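You operate a simulated robot arm through the tools that you are given. There is no shell and no other tool. Be economical: measure what you need, move in short steps, check, and stop when the job is done.

The job below is to be done with a simulated robot arm. You get a single attempt, and the scene is never put back.

JOB
Set the limit to 1.0 mm, gauge the grey sleeve, tag it if over.
Fine: hold tag on top of the sleeve if the zero screen reads over the limit, else it stays; slider open, sleeve left on the gauge bed.

Only the result counts: the job must be done as asked and must still hold three seconds after the hand-in. Knocking over, shifting, dropping, spilling or breaking anything else fails it.

ROBOT AND FRAMES
A 7-joint arm with a two-finger parallel gripper, fixed in place. Base frame: the origin is at the foot of the arm, x ahead of it, y to its left, z up; the work surface is at about z = 880. Readings come in mm, degrees, newtons and seconds.
With the tool pointing down near the work surface it reaches from about 240 to 680 mm from the base axis. Its first joint turns from -66.0 to 66.0 degrees. Payload 2.4 kg.
The TCP is the grasp point between the finger pads, 30 mm short of the fingertips. In the tool frame z runs along the fingers and y along their closing line. The gripper opens to 94 mm. The fingers are 28 mm wide and 10 mm thick; the gripper's body (50 by 96 mm) begins 55 mm behind the TCP.
Orientation is that of the tool frame in the base frame, as a unit quaternion [x, y, z, w]. With the fingers straight down and closing along the base's y, the tool's x points along the base's -x, its y along +y and its z along -z.

CONTROLS
- The arm moves only by the tool nudge_tool. Its argument "commands" is a list of rows, each an object (a shift or turn left out is 0, a gripper value left out holds the last) with "rotation": the turn, a rotation vector about the base's x, y, z in degrees, a list of three; "dp": the shift along the base's x, y, z in mm, a list of three; "grip": the closure in counts, from 0 (fully open) to 255 (shut). In form: [{"rotation": [rx, ry, rz], "dp": [tx, ty, tz], "grip": grip}, ...]. A call has 1 to 20 rows; each row is the pose to reach, as a shift and turn from the pose commanded when the call began. A row lasts 0.2 s, in which the tool goes at most 50 mm and 8.6 degrees; a call with a longer step from one row to the next is refused whole, and so is a gripper value outside its range. A pose out of reach is approached as far as the arm can. The call stops where the force on the tool passes 40 N (or 10 N more than at its start, if that is more) or the arm is blocked; 0.2 s more then pass. The fingers move at their own pace (about 153 mm/s each) and stop on an object; they squeeze with about 27 N. The grip force told is the motor's: it shows also when the fingers shut on nothing. Time passes only in rows, and 0.2 s behind the last, so rows that repeat a pose let the fingers close. It gives the time, the measured TCP pose, the force on the tool (base axes), the opening and the grip force at its end, in the units of the frame above (readings bear some noise), with the torque about the TCP (base axes, N m) and any sound that the robot's microphone picked up, and new pictures: "views" is both (left out), scene, wrist or none.
- Cameras (640 x 400 px; columns grow to the right, rows downward): "scene" is fixed at [48.7, 483.8, 1435.9]; the picture's right is [-0.56, -0.83, 0.00], its down [-0.60, 0.41, -0.69] and it looks along [0.57, -0.39, -0.72] (base axes); focal length 249 px, centre (320, 200). "wrist" rides on the gripper at [76, 14, -103] in the tool frame; the picture's right is [-0.18, 0.98, 0.00], its down [-0.75, -0.14, -0.64] and it looks along [-0.63, -0.12, 0.77] (tool axes); focal length 243 px, centre (320, 200). There is no depth. A picture from a camera that has moved, and an enlarged one, comes with that camera's place and axes in the base frame and with its lens. The place of the scene camera against the robot may be out by one fixed shift of up to 25 mm in any direction.
- zoom(camera, box): a new picture of the part [left, top, right, bottom] of that camera's present view, enlarged. No time passes.
- sign_off(): hands the job in; it is judged then, once.

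Work in short steps. Places have to be worked out from the pictures, the camera data and where the tool is seen: move nearer, look again, correct. Check each grasp and each placing, and mend what went wrong. You have 120 turns and 200 pictures in all, those below and enlarged ones among them. Open the gripper and draw the arm clear of the work before you hand the job in, unless the task says otherwise; then end with one line.

The tools are called as a command line: name --argument value ..., lists and objects as JSON in quotes. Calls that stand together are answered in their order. nudge_tool: Moves the arm, as the interface text tells. Its arguments: {"type":"object","properties":{"commands":{"type":"array"},"views":{"type":"string","enum":["both","scene","wrist","none"]}},"required":["commands"]} The other tools are called the same way: zoom (camera, box) takes an enlarged picture of a part of a camera's view; sign_off () hands the job in.

At the start:

```text
clock: 0.0
position: [273.1, 305.3, 1238.2]
tool_rot: [0.0, 1.0, 0.0, 0.001]
wrist_force: [0.2, -0.2, 0.2]
moment: [-0.01, 0.01, 0.01]
grip_width: 93.7
grip_force: 0.0
```

scene: 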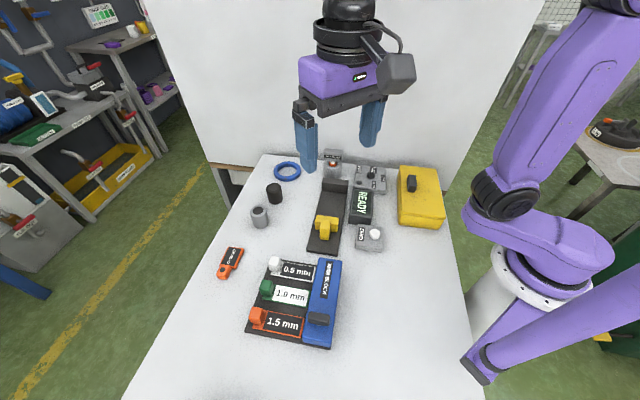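
wrist: 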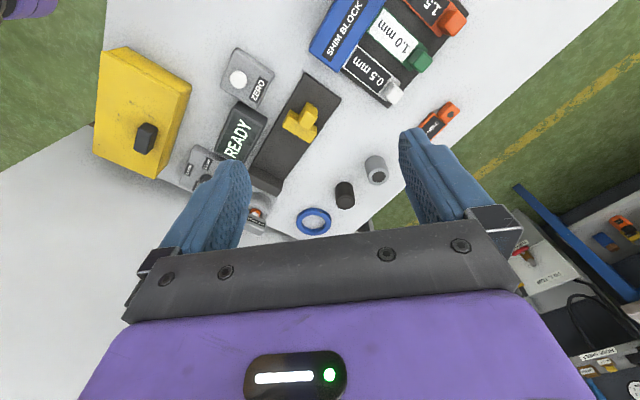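

The scene shows a gauge bed with a yellow slider, a screen reading READY, a zero button, a shim block, a grey sleeve, a black part, a blue ring and an orange tag. I'll zoom in for the details.

zoom --camera "scene" --box '[240, 140, 460, 278]'

zoom --camera "scene" --box '[200, 230, 360, 360]'

zoom --camera "wrist" --box '[80, 20, 480, 270]'

```text
2.90 times, centred on (350, 209) of scene
camera zoom: at [48.7, 483.8, 1435.9], right [-0.56, -0.83, 0.0], down [-0.6, 0.41, -0.69], along [0.57, -0.39, -0.72], focal length 722 px, centre (233, 174)
```

zoom: 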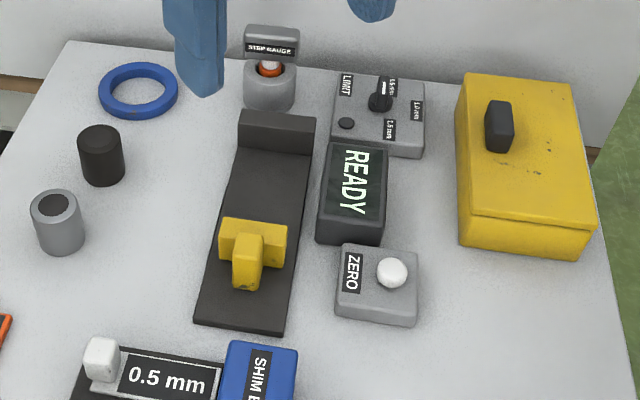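

```text
3.08 times, centred on (280, 295) of scene
camera zoom: at [48.7, 483.8, 1435.9], right [-0.56, -0.83, 0.0], down [-0.6, 0.41, -0.69], along [0.57, -0.39, -0.72], focal length 767 px, centre (443, -92)
```

zoom: 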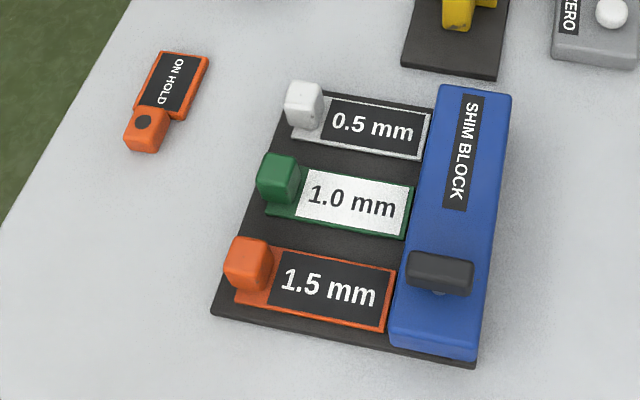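

```text
1.60 times, centred on (280, 145) of wrist
camera zoom: at [197.9, 319.5, 1338.7], right [0.18, 0.98, 0.0], down [0.75, -0.14, 0.64], along [0.63, -0.12, -0.77], focal length 388 px, centre (384, 288)
```

zoom: 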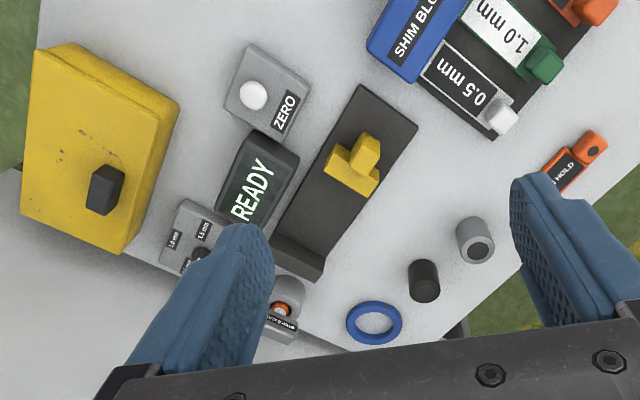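

I'll lower the hand toward the bed and limit dial for a closer look.

nudge_tool --commands '[{"dp": [7, -26, -30]}, {"dp": [14, -52, -60]}, {"dp": [20, -78, -90]}, {"dp": [27, -105, -120]}]' --views "both"

zoom --camera "wrist" --box '[60, 0, 460, 250]'

zoom --camera "scene" --box '[310, 140, 400, 196]'

```text
clock: 1.0
position: [300.8, 199.4, 1114.6]
tool_rot: [0.0, 1.0, 0.0, 0.0]
wrist_force: [-0.2, 0.1, -0.4]
moment: [-0.01, 0.01, -0.01]
grip_width: 93.8
grip_force: 0.1
camera wrist: at [224.3, 213.8, 1217.4], right [0.18, 0.98, 0.0], down [0.75, -0.14, 0.64], along [0.63, -0.12, -0.77], focal length 243 px, centre (320, 200)
```

scene: 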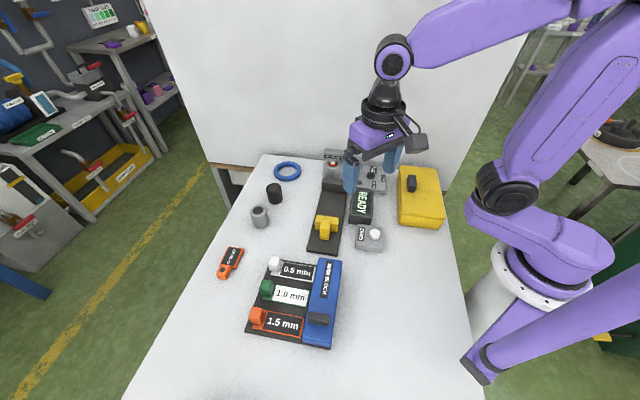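
wrist: 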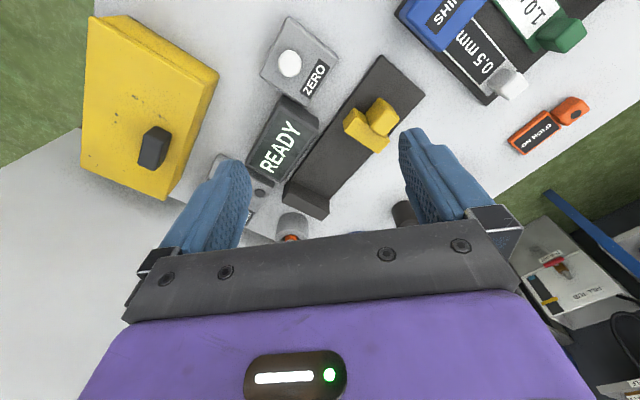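

```text
1.60 times, centred on (260, 125) of wrist
camera zoom: at [224.3, 213.8, 1217.4], right [0.18, 0.98, 0.0], down [0.75, -0.14, 0.64], along [0.63, -0.12, -0.77], focal length 388 px, centre (416, 320)
```

zoom: 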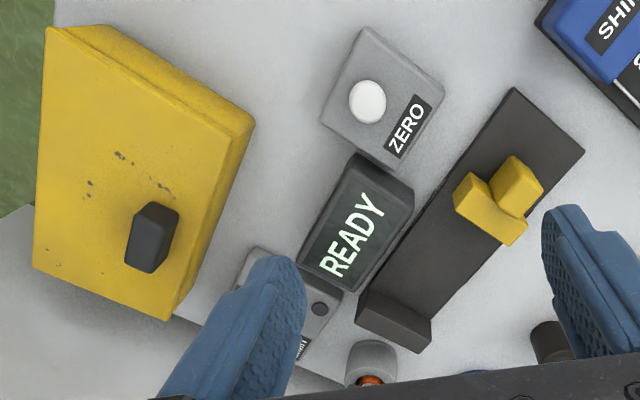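

```text
7.11 times, centred on (355, 168) of scene
camera zoom: at [48.7, 483.8, 1435.9], right [-0.56, -0.83, 0.0], down [-0.6, 0.41, -0.69], along [0.57, -0.39, -0.72], focal length 1773 px, centre (71, 428)
```

zoom: 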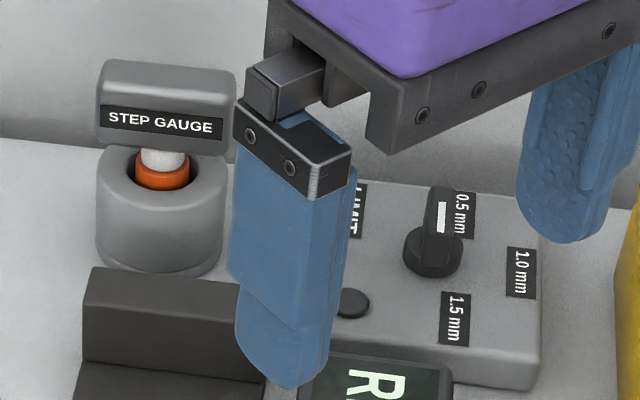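

The pointer seems to be at 0.5 mm. I'll move the hand above the dial to see it from closer.

nudge_tool --commands '[{"dp": [24, -31, -16]}, {"dp": [48, -62, -32]}, {"dp": [72, -92, -48]}, {"dp": [96, -123, -64]}, {"dp": [120, -154, -80]}, {"dp": [142, -184, -95]}]' --views "both"

zoom --camera "wrist" --box '[200, 20, 500, 208]'

```text
clock: 2.4
position: [444.1, 15.5, 1022.3]
tool_rot: [-0.001, 1.0, 0.0, 0.001]
wrist_force: [-0.3, -0.6, 0.5]
moment: [0.0, 0.02, 0.0]
grip_width: 93.8
grip_force: 0.1
camera wrist: at [366.8, 30.2, 1123.9], right [0.18, 0.98, 0.0], down [0.75, -0.14, 0.64], along [0.63, -0.12, -0.77], focal length 243 px, centre (320, 200)
```

scene: 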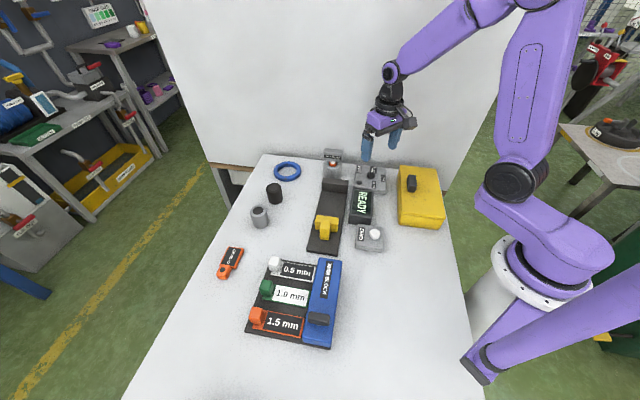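
wrist: 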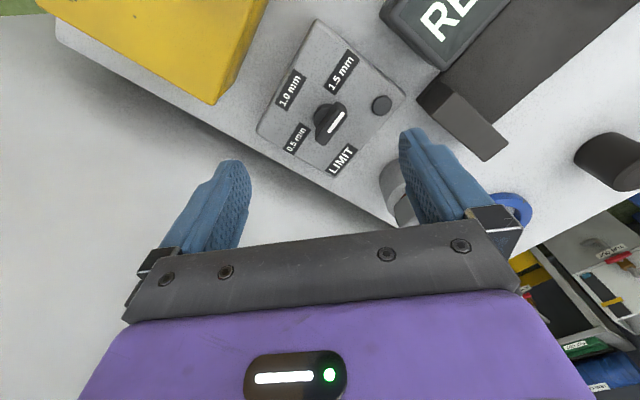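

```text
2.13 times, centred on (350, 114) of wrist
camera zoom: at [366.8, 30.2, 1123.9], right [0.18, 0.98, 0.0], down [0.75, -0.14, 0.64], along [0.63, -0.12, -0.77], focal length 516 px, centre (256, 383)
```

zoom: 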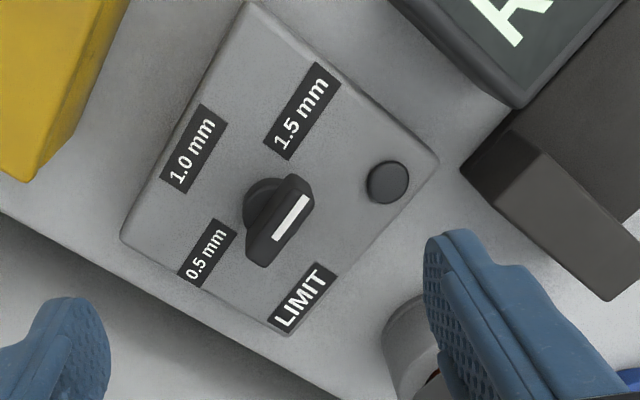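

The knob needs a closer look to see exactly where its bar points.

zoom --camera "wrist" --box '[280, 70, 400, 150]'

zoom --camera "scene" --box '[345, 155, 393, 185]'

```text
5.00 times, centred on (340, 110) of wrist
camera zoom: at [366.8, 30.2, 1123.9], right [0.18, 0.98, 0.0], down [0.75, -0.14, 0.64], along [0.63, -0.12, -0.77], focal length 1213 px, centre (220, 650)
```

zoom: 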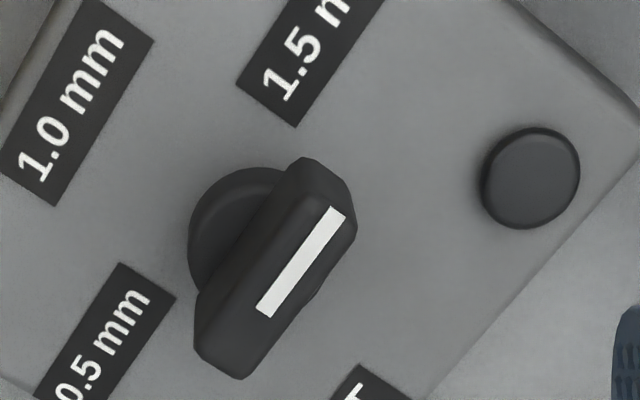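

```text
13.33 times, centred on (369, 170) of scene
camera zoom: at [48.7, 483.8, 1435.9], right [-0.56, -0.83, 0.0], down [-0.6, 0.41, -0.69], along [0.57, -0.39, -0.72], focal length 3324 px, centre (-333, 600)
```

zoom: 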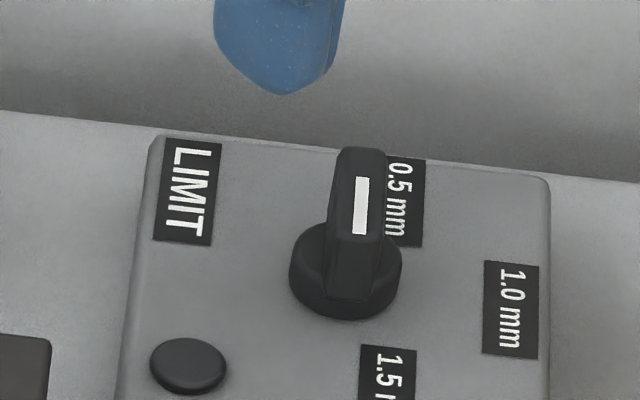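

I can't tell which end of the bar carries the pointer, so I'll tilt the hand until the camera looks straight down on the dial.

nudge_tool --commands '[{"rotation": [0, 8, 0]}, {"rotation": [0, 16, 0]}, {"rotation": [0, 24, 0]}, {"rotation": [0, 32, 0]}, {"rotation": [0, 38, 0], "dp": [0, -4, 0]}]' --views "wrist"

zoom --camera "wrist" --box '[240, 150, 400, 250]'

```text
clock: 3.6
position: [443.9, 12.5, 1021.6]
tool_rot: [0.0, 0.946, 0.0, -0.326]
wrist_force: [-0.3, -0.4, 0.3]
moment: [-0.04, -0.01, -0.03]
grip_width: 93.9
grip_force: 0.0
camera wrist: at [446.5, 26.6, 1148.9], right [0.14, 0.98, -0.11], down [0.99, -0.14, 0.04], along [0.02, -0.12, -0.99], focal length 243 px, centre (320, 200)
```

wrist: 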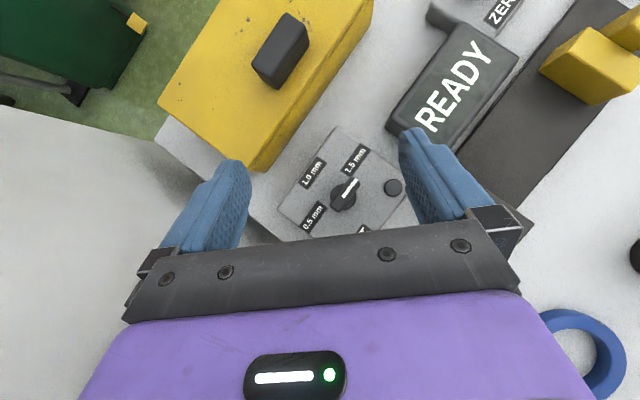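

```text
4.00 times, centred on (320, 200) of wrist
camera zoom: at [446.5, 26.6, 1148.9], right [0.14, 0.98, -0.11], down [0.99, -0.14, 0.04], along [0.02, -0.12, -0.99], focal length 970 px, centre (320, 200)
```

zoom: 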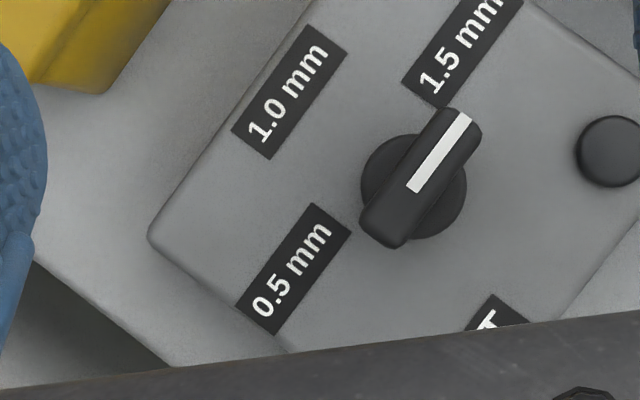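

From above, the stripe end points at about +135°, i.e. at 1.5 mm, and the knob centre is near (450, 22) with its bar top at z≈937. The 1.0 mark is at −135°, so it needs about +90° of turn. I'll level the hand again and yaw it −45° to straddle the bar.

nudge_tool --commands '[{"rotation": [0, -8, 0]}, {"rotation": [0, -16, 0]}, {"rotation": [0, -24, 0]}, {"rotation": [0, -32, 0]}, {"rotation": [0, -38, 0], "dp": [6, 9, 0], "grip": 120}]' --views "none"

nudge_tool --commands '[{"rotation": [0, 0, -8]}, {"rotation": [0, 0, -16]}, {"rotation": [0, 0, -24]}, {"rotation": [0, 0, -32]}, {"rotation": [0, 0, -40]}, {"rotation": [0, 0, -45]}, {"rotation": [0, 0, -45], "dp": [0, 0, -30]}]' --views "both"

```text
clock: 4.8
position: [450.5, 20.0, 1022.2]
tool_rot: [0.0, 1.0, 0.001, 0.001]
wrist_force: [0.0, 0.3, -0.3]
moment: [-0.01, 0.04, -0.03]
grip_width: 49.8
grip_force: 0.1
```

```text
clock: 6.4
position: [449.6, 21.3, 991.3]
tool_rot: [0.384, 0.924, 0.0, 0.0]
wrist_force: [0.1, -0.7, 0.4]
moment: [-0.03, -0.03, 0.01]
grip_width: 49.6
grip_force: 0.1
camera wrist: at [405.4, 85.1, 1093.6], right [0.83, 0.56, 0.0], down [0.43, -0.63, 0.64], along [0.36, -0.53, -0.77], focal length 243 px, centre (320, 200)
```

scene: 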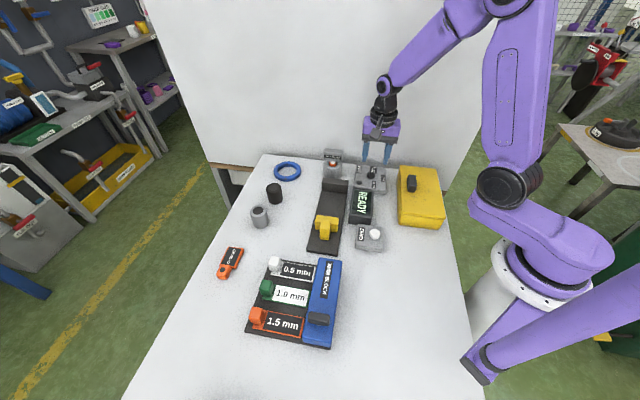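
wrist: 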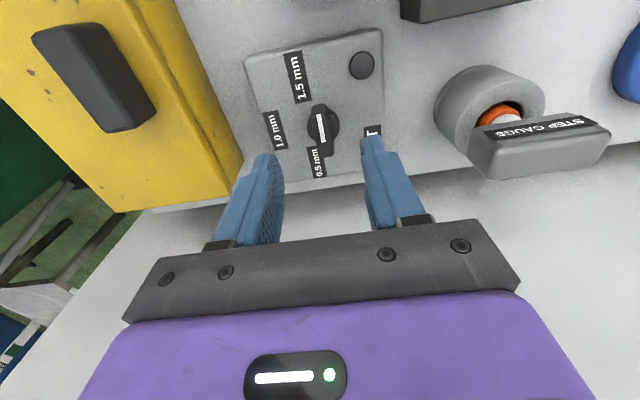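

The bar lines up between the fingers. I'll descend until the tips are at about z 922 and look before closing.

nudge_tool --commands '[{"dp": [0, 0.5, -20]}, {"dp": [0, 0.5, -38]}]' --views "both"

zoom --camera "scene" --box '[340, 145, 404, 185]'

```text
clock: 7.0
position: [449.9, 21.8, 953.3]
tool_rot: [0.382, 0.924, 0.0, 0.0]
wrist_force: [-0.1, -0.3, 0.3]
moment: [0.01, 0.01, 0.02]
grip_width: 49.7
grip_force: 0.0
camera wrist: at [405.5, 85.8, 1055.1], right [0.83, 0.56, 0.0], down [0.43, -0.63, 0.64], along [0.36, -0.53, -0.77], focal length 243 px, centre (320, 200)
```

scene: 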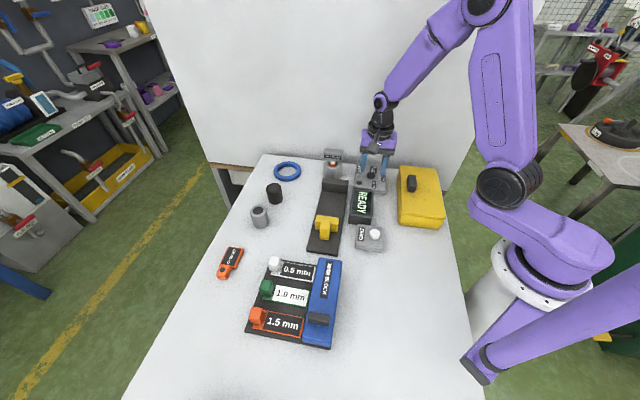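
wrist: 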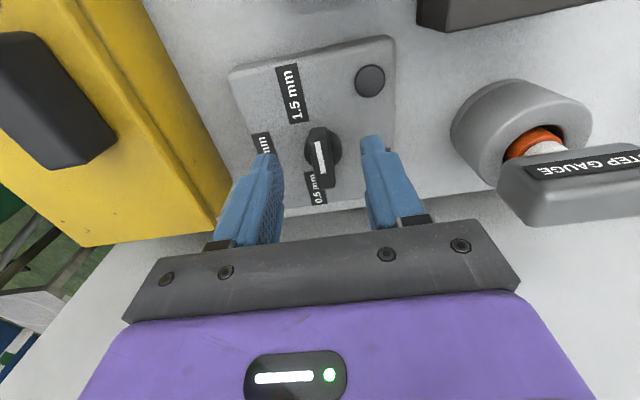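

```text
10.00 times, centred on (372, 165) of scene
camera zoom: at [48.7, 483.8, 1435.9], right [-0.56, -0.83, 0.0], down [-0.6, 0.41, -0.69], along [0.57, -0.39, -0.72], focal length 2493 px, centre (-200, 550)
```

zoom: 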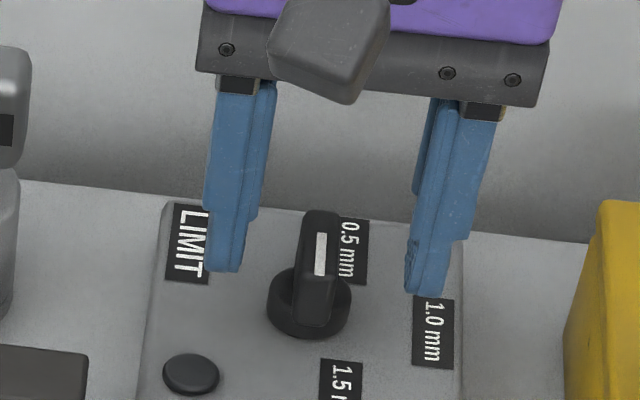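

By projection, the finger tips are centred on the knob and clear of the disc. I'll close on the bar.

nudge_tool --commands '[{"grip": 255}, {"grip": 255}, {"grip": 255}]' --views "wrist"

```text
clock: 7.8
position: [450.8, 22.7, 952.7]
tool_rot: [0.382, 0.924, 0.0, 0.001]
wrist_force: [10.2, 11.9, -14.0]
moment: [-0.42, -0.89, 0.08]
grip_width: 11.7
grip_force: 45.0
camera wrist: at [406.3, 86.8, 1055.1], right [0.82, 0.57, 0.0], down [0.43, -0.63, 0.64], along [0.37, -0.53, -0.77], focal length 243 px, centre (320, 200)
```

wrist: 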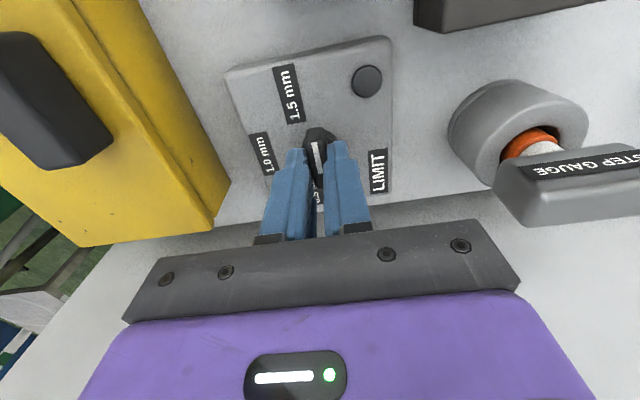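

I've gripped the bar (11.7 mm), with a small side load pushing toward +x+y. I'll ease that off and start turning counter-clockwise.

nudge_tool --commands '[{"dp": [1.5, 1.5, 0]}, {"dp": [1.5, 1.5, 0], "rotation": [0, 0, 8]}, {"dp": [1.5, 1.5, 0], "rotation": [0, 0, 16]}, {"dp": [1.5, 1.5, 0], "rotation": [0, 0, 24]}, {"dp": [1.5, 1.5, 0], "rotation": [0, 0, 32]}]' --views "wrist"

```text
clock: 9.0
position: [450.7, 22.0, 954.4]
tool_rot: [0.112, 0.994, -0.001, -0.001]
wrist_force: [-2.7, -6.6, -2.8]
moment: [-0.26, -0.55, -0.03]
grip_width: 12.0
grip_force: 44.4
camera wrist: at [379.2, 53.0, 1055.4], right [0.4, 0.92, 0.0], down [0.7, -0.31, 0.64], along [0.59, -0.26, -0.77], focal length 243 px, centre (320, 200)
```

wrist: 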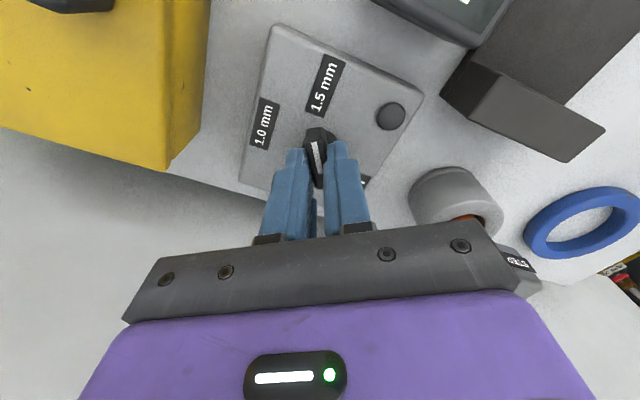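

The knob turns freely with the hand. I'll carry on toward a total of +90°.

nudge_tool --commands '[{"rotation": [0, 0, 8]}, {"rotation": [0, 0, 16]}, {"rotation": [0, 0, 24]}, {"rotation": [0, 0, 32]}, {"rotation": [0, 0, 40]}, {"rotation": [0, 0, 48]}, {"rotation": [0, 0, 56]}, {"rotation": [0, 0, 58]}]' --views "both"

zoom --camera "wrist" --box '[240, 60, 400, 160]'

zoom --camera "scene" --box '[340, 145, 404, 185]'

```text
clock: 10.8
position: [451.3, 20.1, 953.7]
tool_rot: [-0.383, 0.924, 0.0, -0.001]
wrist_force: [0.1, -30.0, -10.4]
moment: [-1.08, 0.37, -0.05]
grip_width: 12.0
grip_force: 45.2
camera wrist: at [386.6, -23.5, 1055.4], right [-0.56, 0.83, 0.0], down [0.63, 0.43, 0.64], along [0.53, 0.36, -0.77], focal length 243 px, centre (320, 200)
```

scene: 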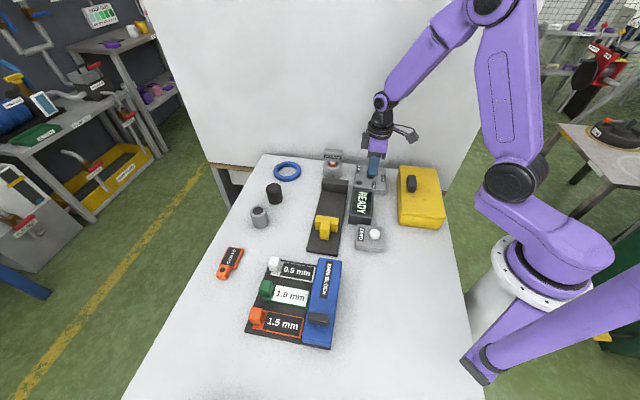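
wrist: 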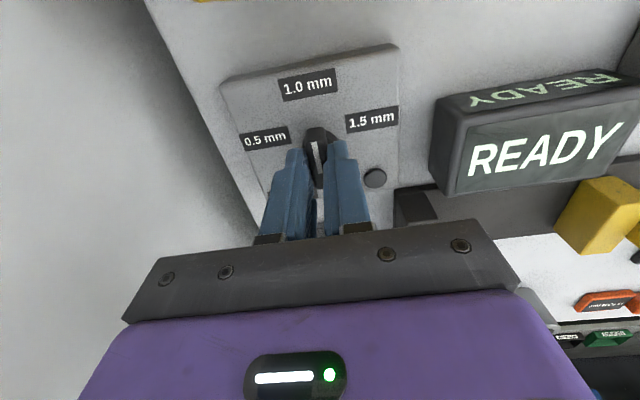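

```text
4.00 times, centred on (320, 110) of wrist
camera zoom: at [386.6, -23.5, 1055.4], right [-0.56, 0.83, 0.0], down [0.63, 0.43, 0.64], along [0.53, 0.36, -0.77], focal length 970 px, centre (320, 560)
```

zoom: 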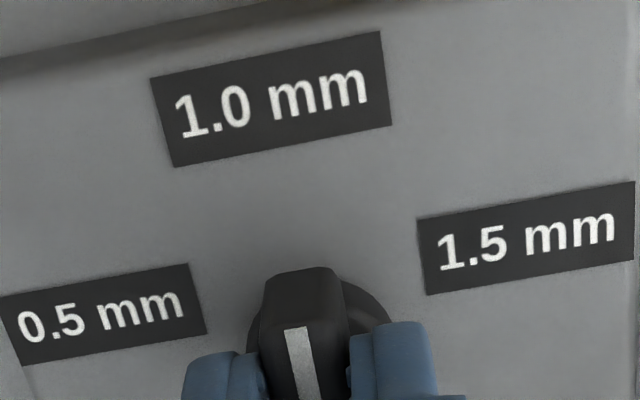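

```text
10.00 times, centred on (372, 165) of scene
camera zoom: at [48.9, 483.1, 1436.2], right [-0.56, -0.83, 0.0], down [-0.6, 0.41, -0.69], along [0.57, -0.39, -0.72], focal length 2493 px, centre (-200, 550)
```

zoom: 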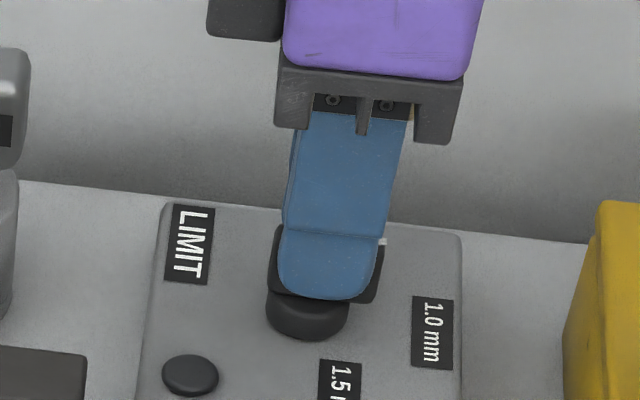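

The pointer now sits at 1.0 mm. I'll relieve the side load, open the fingers, lift off and check it.

nudge_tool --commands '[{"dp": [0, -2.0, 0]}, {"dp": [0, -2.0, 0], "grip": 150}, {"dp": [0, -2.0, 0], "grip": 150}, {"dp": [0, -2.0, 40], "grip": 150}, {"dp": [0, -2.0, 80], "grip": 150}]' --views "both"

zoom --camera "scene" --box '[330, 145, 402, 190]'

zoom --camera "wrist" --box '[220, 60, 420, 185]'

```text
clock: 12.0
position: [451.6, 21.3, 1034.9]
tool_rot: [-0.383, 0.924, 0.0, -0.001]
wrist_force: [1.1, -0.8, 0.0]
moment: [0.02, -0.01, -0.03]
grip_width: 38.7
grip_force: 0.1
camera wrist: at [386.4, -22.4, 1136.5], right [-0.57, 0.82, 0.0], down [0.63, 0.43, 0.64], along [0.53, 0.36, -0.77], focal length 243 px, centre (320, 200)
```

scene: 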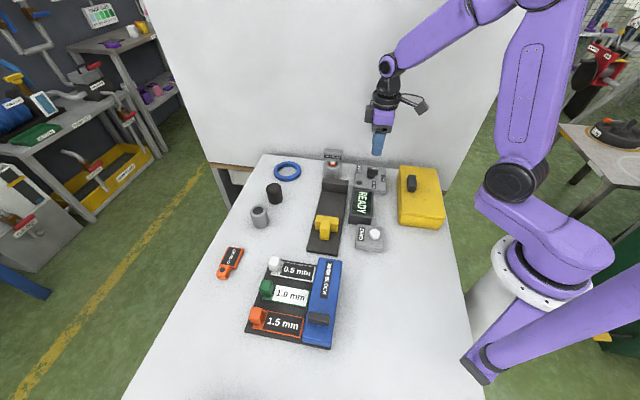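
wrist: 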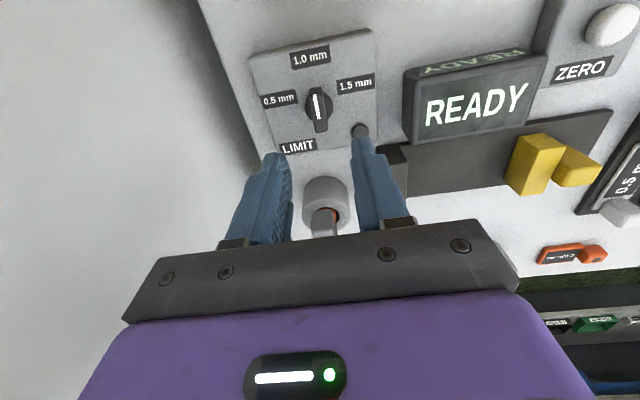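

```text
8.89 times, centred on (366, 168) of scene
camera zoom: at [48.7, 483.8, 1435.9], right [-0.56, -0.83, 0.0], down [-0.6, 0.41, -0.69], along [0.57, -0.39, -0.72], focal length 2216 px, centre (-89, 489)
```

zoom: 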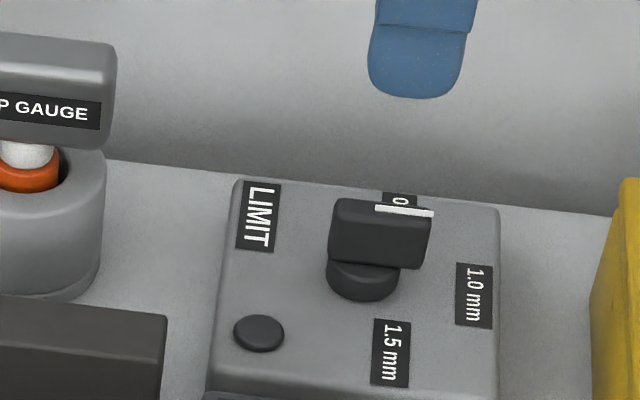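

```text
3.20 times, centred on (320, 122) of wrist
camera zoom: at [386.4, -22.4, 1136.5], right [-0.57, 0.82, 0.0], down [0.63, 0.43, 0.64], along [0.53, 0.36, -0.77], focal length 776 px, centre (320, 448)
```

zoom: 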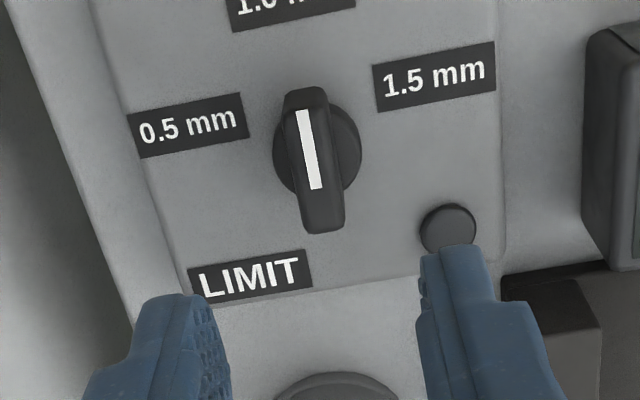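

The dial is set to 1.0 mm. Next I'll move over the sleeve and bed area with the yaw back at zero to look at them.

nudge_tool --commands '[{"rotation": [0, 0, -7], "dp": [-10, 40, 10], "grip": 0}, {"rotation": [0, 0, -15], "dp": [-20, 85, 20]}, {"rotation": [0, 0, -23], "dp": [-30, 130, 30]}, {"rotation": [0, 0, -31], "dp": [-40, 175, 30]}, {"rotation": [0, 0, -38], "dp": [-50, 220, 30]}, {"rotation": [0, 0, -45], "dp": [-60, 260, 30]}]' --views "wrist"

zoom --camera "wrist" --box '[100, 0, 500, 250]'

```text
clock: 13.4
position: [389.8, 281.1, 1063.7]
tool_rot: [0.002, 1.0, 0.0, 0.0]
wrist_force: [-0.6, 0.2, 0.0]
moment: [-0.02, 0.01, -0.01]
grip_width: 94.1
grip_force: 0.1
camera wrist: at [313.7, 295.2, 1165.4], right [0.19, 0.98, 0.0], down [0.75, -0.14, 0.64], along [0.63, -0.12, -0.77], focal length 243 px, centre (320, 200)
```

wrist: 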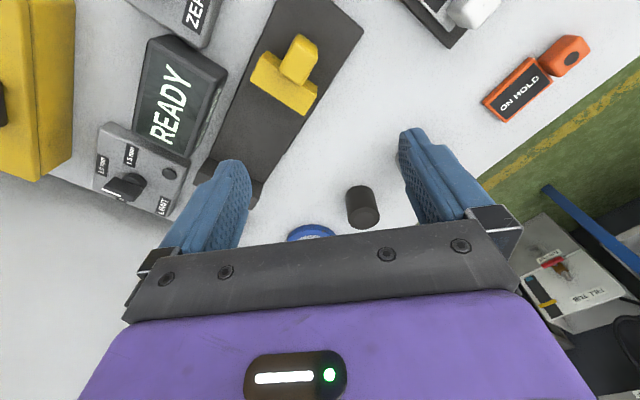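

```text
1.60 times, centred on (300, 125) of wrist
camera zoom: at [313.7, 295.2, 1165.4], right [0.19, 0.98, 0.0], down [0.75, -0.14, 0.64], along [0.63, -0.12, -0.77], focal length 388 px, centre (352, 320)
```

zoom: 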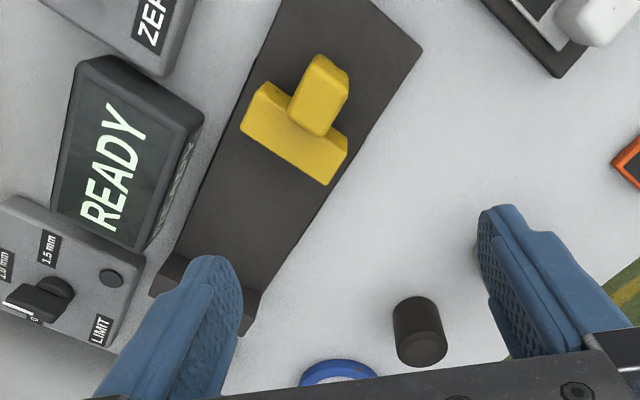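

The sleeve is hidden behind the right finger; I put it near (490, 384), about 50 mm tall. I'll move above it with yaw −45°, which suits the bed's −43° axis, and look again.

nudge_tool --commands '[{"rotation": [0, 0, -8], "dp": [10, 17, 0]}, {"rotation": [0, 0, -16], "dp": [25, 34, 0]}, {"rotation": [0, 0, -24], "dp": [40, 50, 0]}, {"rotation": [0, 0, -32], "dp": [60, 70, 0]}, {"rotation": [0, 0, -39], "dp": [80, 90, 0]}, {"rotation": [0, 0, -45], "dp": [100, 103, -20]}]' --views "both"

```text
clock: 14.8
position: [491.4, 383.0, 1042.9]
tool_rot: [0.383, 0.924, 0.0, 0.0]
wrist_force: [0.8, -0.3, -0.8]
moment: [0.01, 0.01, -0.03]
grip_width: 94.0
grip_force: 0.1
camera wrist: at [447.0, 448.2, 1145.8], right [0.83, 0.56, 0.0], down [0.43, -0.63, 0.64], along [0.36, -0.53, -0.77], focal length 243 px, centre (320, 200)
```

scene: 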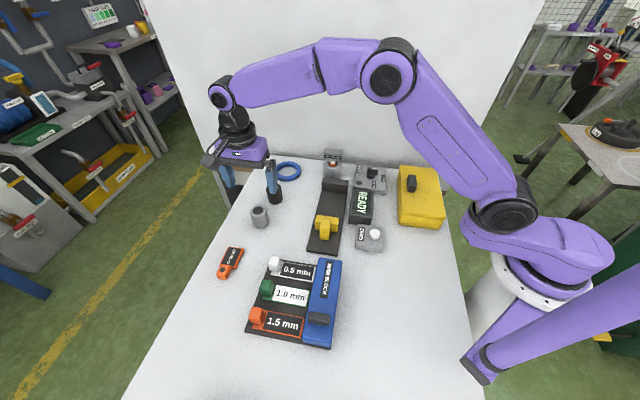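
wrist: 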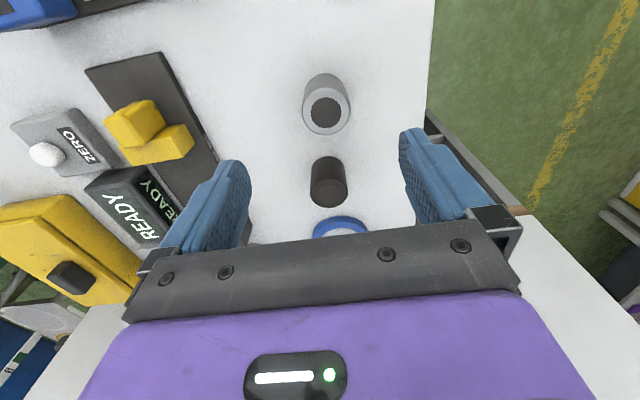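

The sleeve's top centre projects to about (496, 385), nearly under the TCP, with a diameter of about 42 mm. I'll shift slightly and come halfway down to check the centring.

nudge_tool --commands '[{"dp": [4, 2, -25]}, {"dp": [4, 2, -55]}]' --views "both"

zoom --camera "scene" --box '[200, 140, 340, 228]'

```text
clock: 15.4
position: [496.0, 385.5, 988.1]
tool_rot: [0.383, 0.924, 0.0, 0.0]
wrist_force: [1.0, 0.8, 0.7]
moment: [0.01, -0.01, -0.01]
grip_width: 94.0
grip_force: 0.1
camera wrist: at [451.4, 450.7, 1090.0], right [0.83, 0.56, 0.0], down [0.43, -0.63, 0.64], along [0.36, -0.53, -0.77], focal length 243 px, centre (320, 200)
```

scene: 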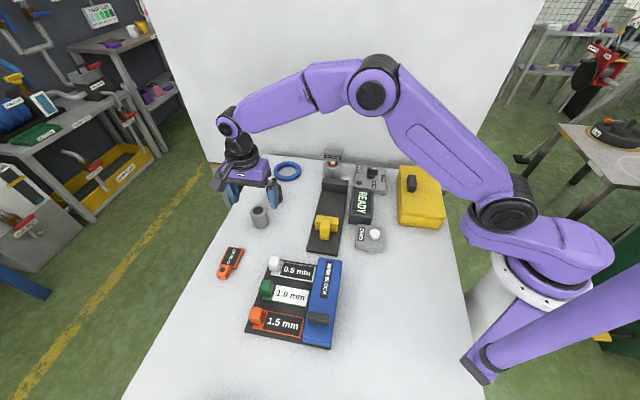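
wrist: 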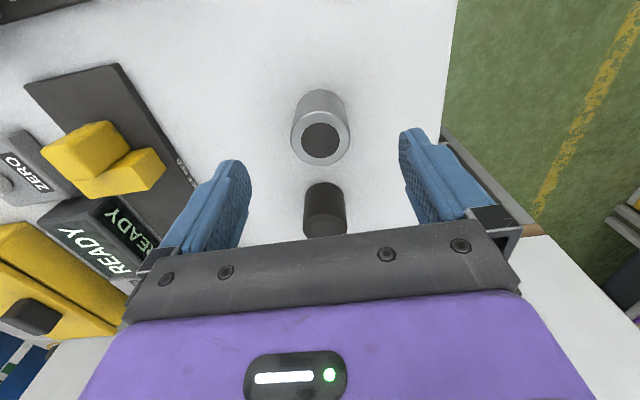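

```text
4.55 times, centred on (270, 184) of scene
camera zoom: at [48.7, 483.8, 1435.9], right [-0.56, -0.83, 0.0], down [-0.6, 0.41, -0.69], along [0.57, -0.39, -0.72], focal length 1133 px, centre (547, 273)
```

zoom: 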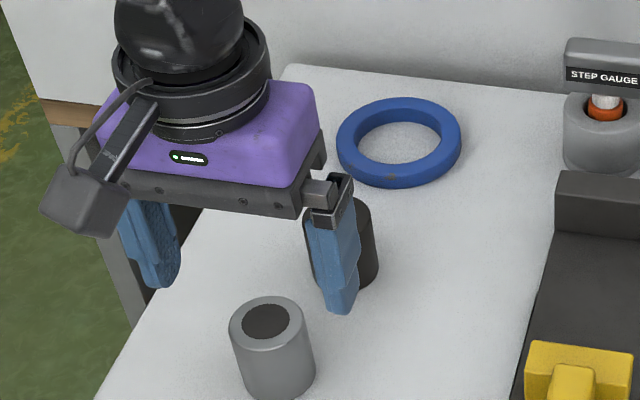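

The refined sleeve centre is about (497.5, 382.5). I'll descend to TCP z≈920 and close.

nudge_tool --commands '[{"dp": [1.5, -3, -30]}, {"dp": [1.5, -3, -66]}, {"dp": [1.5, -3, -66], "grip": 200}, {"dp": [1.5, -3, -66], "grip": 255}, {"dp": [1.5, -3, -66], "grip": 255}]' --views "both"

```text
clock: 16.6
position: [495.9, 383.5, 923.9]
tool_rot: [0.382, 0.924, 0.0, 0.0]
wrist_force: [0.3, 0.8, -0.5]
moment: [-0.01, -0.04, 0.01]
grip_width: 42.0
grip_force: 26.8
camera wrist: at [452.1, 447.4, 1024.2], right [0.83, 0.56, 0.0], down [0.43, -0.63, 0.64], along [0.36, -0.53, -0.77], focal length 243 px, centre (320, 200)
```

scene: 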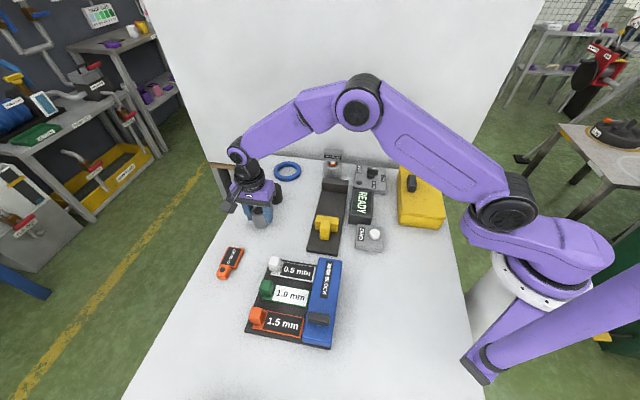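
wrist: 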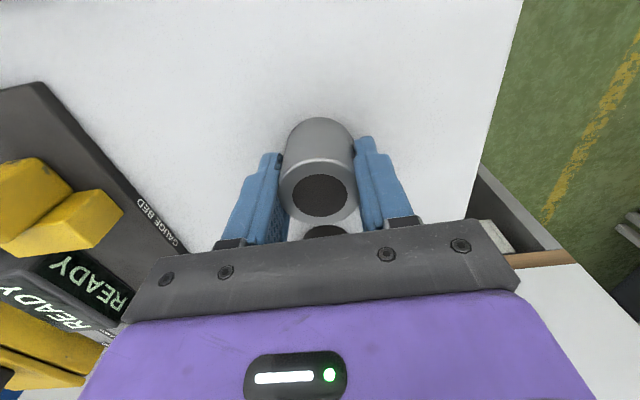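

The sleeve is held at 42.0 mm. I'll lift it, carry it over the gauge bed near the anvil and look.

nudge_tool --commands '[{"dp": [0, 0, 30]}, {"dp": [0, 0, 70]}, {"dp": [-8, -42, 90]}, {"dp": [-16, -84, 90]}, {"dp": [-26, -126, 90]}, {"dp": [-36, -168, 90]}, {"dp": [-46, -206, 90]}]' --views "both"

zoom --camera "scene" --box '[280, 150, 392, 220]'

```text
clock: 18.2
position: [450.9, 174.9, 1012.1]
tool_rot: [0.382, 0.924, 0.0, 0.0]
wrist_force: [0.0, -0.1, -0.9]
moment: [0.0, 0.02, 0.03]
grip_width: 0.0
grip_force: 26.8
camera wrist: at [405.9, 239.9, 1114.3], right [0.83, 0.56, 0.0], down [0.43, -0.63, 0.64], along [0.36, -0.53, -0.77], focal length 243 px, centre (320, 200)
```

scene: 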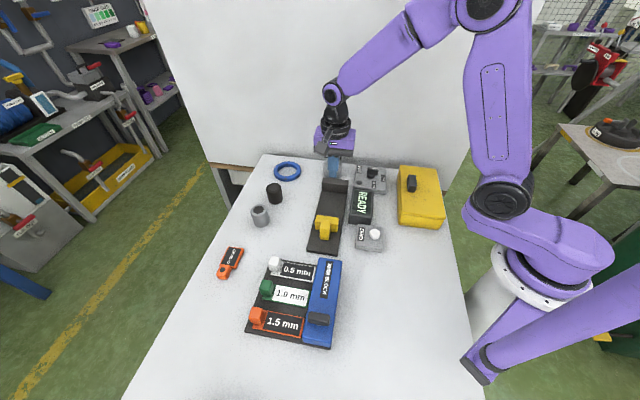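
wrist: 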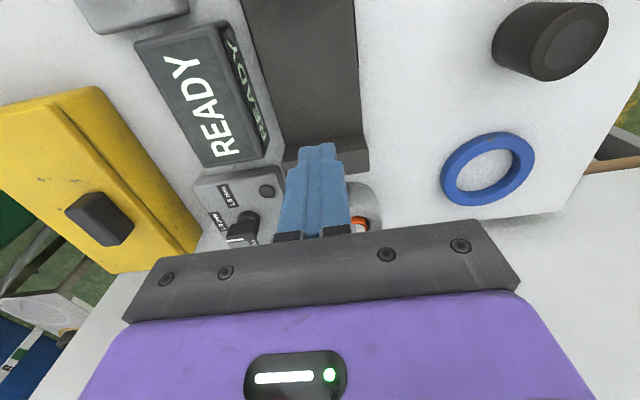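

```text
5.71 times, centred on (336, 185) of scene
camera zoom: at [48.7, 483.9, 1435.9], right [-0.56, -0.83, 0.0], down [-0.6, 0.41, -0.69], along [0.57, -0.39, -0.72], focal length 1424 px, centre (229, 286)
```

zoom: 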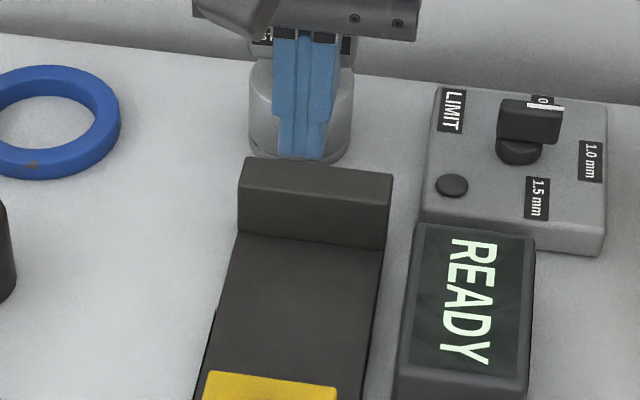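

The sleeve slipped out during the lift; it's still standing in its original place and the hand is empty. Before going back, I'll use this view to measure the anvil.

zoom --camera "wrist" --box '[180, 0, 440, 162]'

zoom --camera "scene" --box '[230, 170, 310, 220]'

```text
2.46 times, centred on (310, 81) of wrist
camera zoom: at [405.9, 239.9, 1114.3], right [0.83, 0.56, 0.0], down [0.43, -0.63, 0.64], along [0.36, -0.53, -0.77], focal length 597 px, centre (345, 493)
```

zoom: 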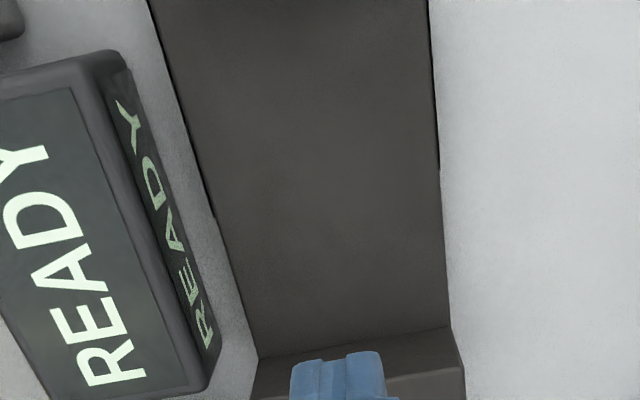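

```text
8.00 times, centred on (270, 195) of scene
camera zoom: at [48.7, 483.9, 1435.9], right [-0.56, -0.83, 0.0], down [-0.6, 0.41, -0.69], along [0.57, -0.39, -0.72], focal length 1994 px, centre (720, 240)
```

zoom: 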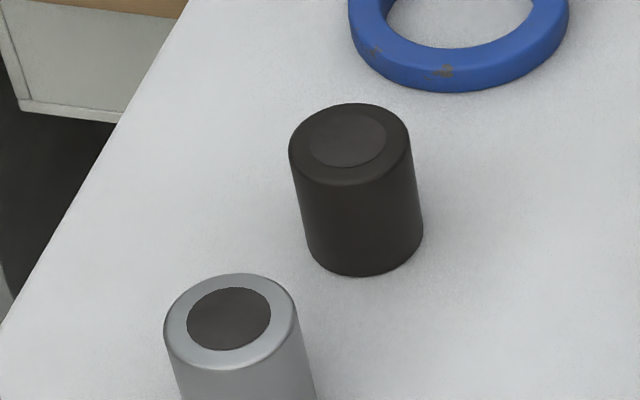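

The anvil face is centred near (470, 151) at 44°. I'll go back over the sleeve with the gripper open.

nudge_tool --commands '[{"dp": [8, 40, 0], "grip": 0}, {"dp": [18, 82, 0]}, {"dp": [28, 124, 0]}, {"dp": [38, 166, 0]}, {"dp": [46, 206, 0]}, {"dp": [46, 206, -28]}]' --views "wrist"

```text
clock: 19.6
position: [495.0, 383.3, 984.5]
tool_rot: [0.383, 0.924, 0.0, -0.001]
wrist_force: [-0.2, 1.3, -0.6]
moment: [0.02, 0.01, -0.02]
grip_width: 94.0
grip_force: 0.0
camera wrist: at [451.3, 448.0, 1087.1], right [0.83, 0.56, 0.0], down [0.43, -0.63, 0.64], along [0.36, -0.53, -0.77], focal length 243 px, centre (320, 200)
```

wrist: 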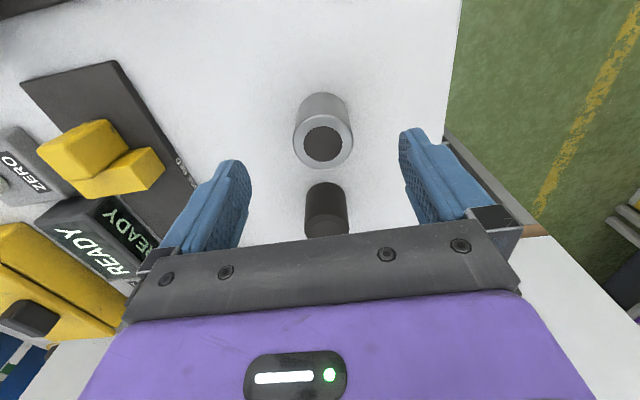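

The sleeve is upright near (498, 381.5). I'll grasp it deeper this time (TCP ≈913) and lift slowly to test the grip.

nudge_tool --commands '[{"dp": [2.5, -1.5, -40]}, {"dp": [2.5, -1.5, -71]}, {"dp": [2.5, -1.5, -71], "grip": 200}, {"dp": [2.5, -1.5, -71], "grip": 255}, {"dp": [2.5, -1.5, -71], "grip": 255}]' --views "none"

nudge_tool --commands '[{"dp": [0, 0, 2]}, {"dp": [0, 0, 5]}, {"dp": [0, 0, 9]}, {"dp": [0, 0, 14]}, {"dp": [0, 0, 20]}]' --views "both"

```text
clock: 20.8
position: [499.1, 380.5, 913.6]
tool_rot: [0.383, 0.924, 0.0, 0.0]
wrist_force: [1.3, 0.4, 0.1]
moment: [-0.03, -0.02, 0.0]
grip_width: 41.7
grip_force: 27.2
```

```text
clock: 22.0
position: [498.8, 381.3, 934.0]
tool_rot: [0.382, 0.924, 0.001, 0.001]
wrist_force: [-0.3, 0.0, -3.0]
moment: [0.03, -0.02, 0.02]
grip_width: 41.5
grip_force: 27.2
camera wrist: at [454.9, 445.5, 1035.4], right [0.83, 0.56, 0.0], down [0.43, -0.63, 0.64], along [0.36, -0.53, -0.77], focal length 243 px, centre (320, 200)
```

scene: 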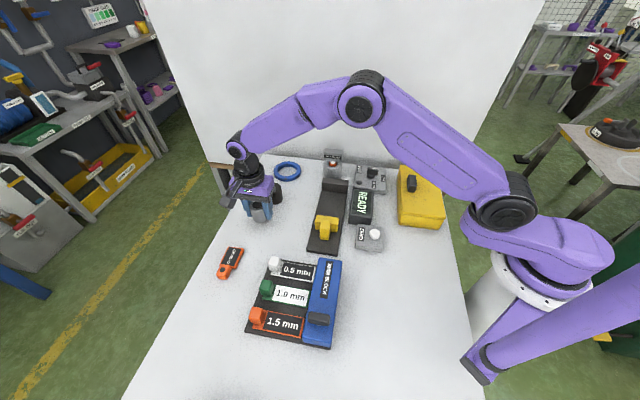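
wrist: 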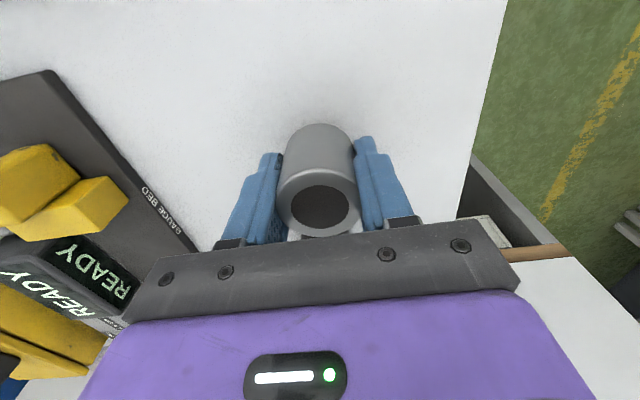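

It's held now, with about 3 N of weight on the wrist. I'll lift gently and carry it to the bed at moderate speed.

nudge_tool --commands '[{"dp": [0, 0, 8]}, {"dp": [0, 0, 20]}, {"dp": [0, 0, 35]}, {"dp": [-2, -8, 45]}, {"dp": [-6, -24, 50]}, {"dp": [-12, -48, 50]}, {"dp": [-18, -72, 50]}, {"dp": [-24, -96, 50]}, {"dp": [-30, -120, 50]}, {"dp": [-36, -144, 50]}, {"dp": [-42, -168, 50]}, {"dp": [-47, -188, 50]}, {"dp": [-51, -202, 50]}, {"dp": [-52, -207, 50]}]' --views "both"

zoom --camera "scene" --box '[280, 150, 392, 220]'

```text
clock: 25.0
position: [446.9, 175.2, 982.9]
tool_rot: [0.383, 0.924, 0.0, 0.0]
wrist_force: [-0.1, 0.2, -3.0]
moment: [0.01, 0.01, 0.01]
grip_width: 41.6
grip_force: 26.1
camera wrist: at [402.9, 238.9, 1085.5], right [0.83, 0.56, 0.0], down [0.43, -0.63, 0.64], along [0.36, -0.53, -0.77], focal length 243 px, centre (320, 200)
```

scene: 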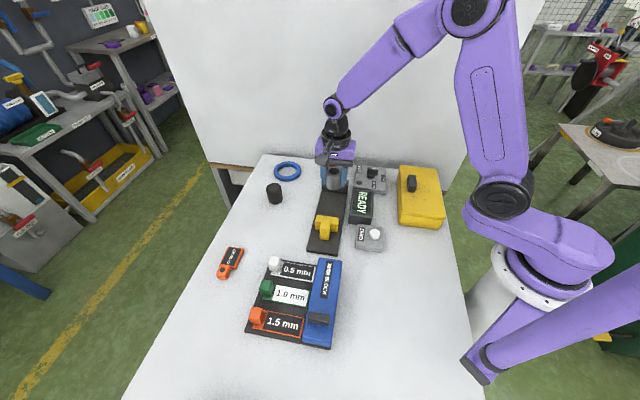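
wrist: 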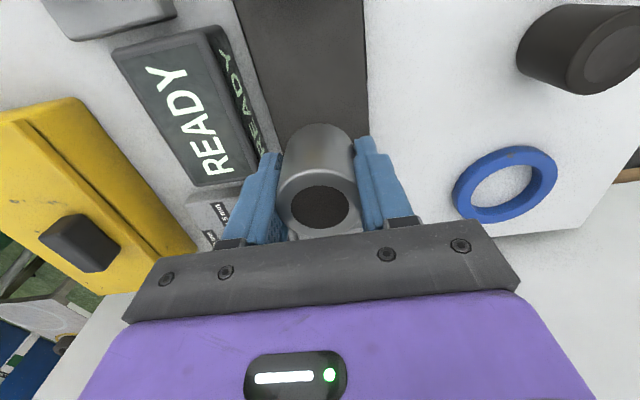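

```text
5.71 times, centred on (336, 185) of scene
camera zoom: at [48.7, 483.9, 1435.9], right [-0.56, -0.83, 0.0], down [-0.6, 0.41, -0.69], along [0.57, -0.39, -0.72], focal length 1424 px, centre (229, 286)
```

zoom: 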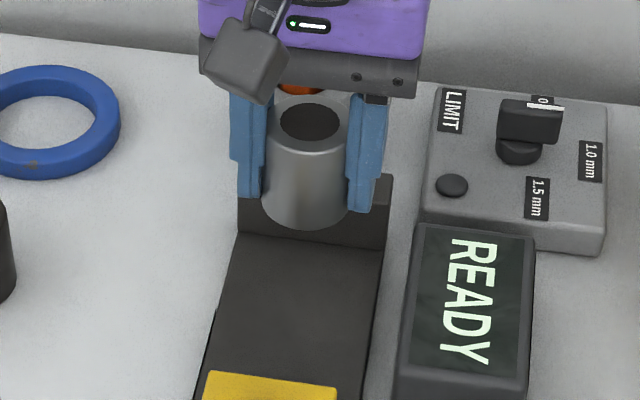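

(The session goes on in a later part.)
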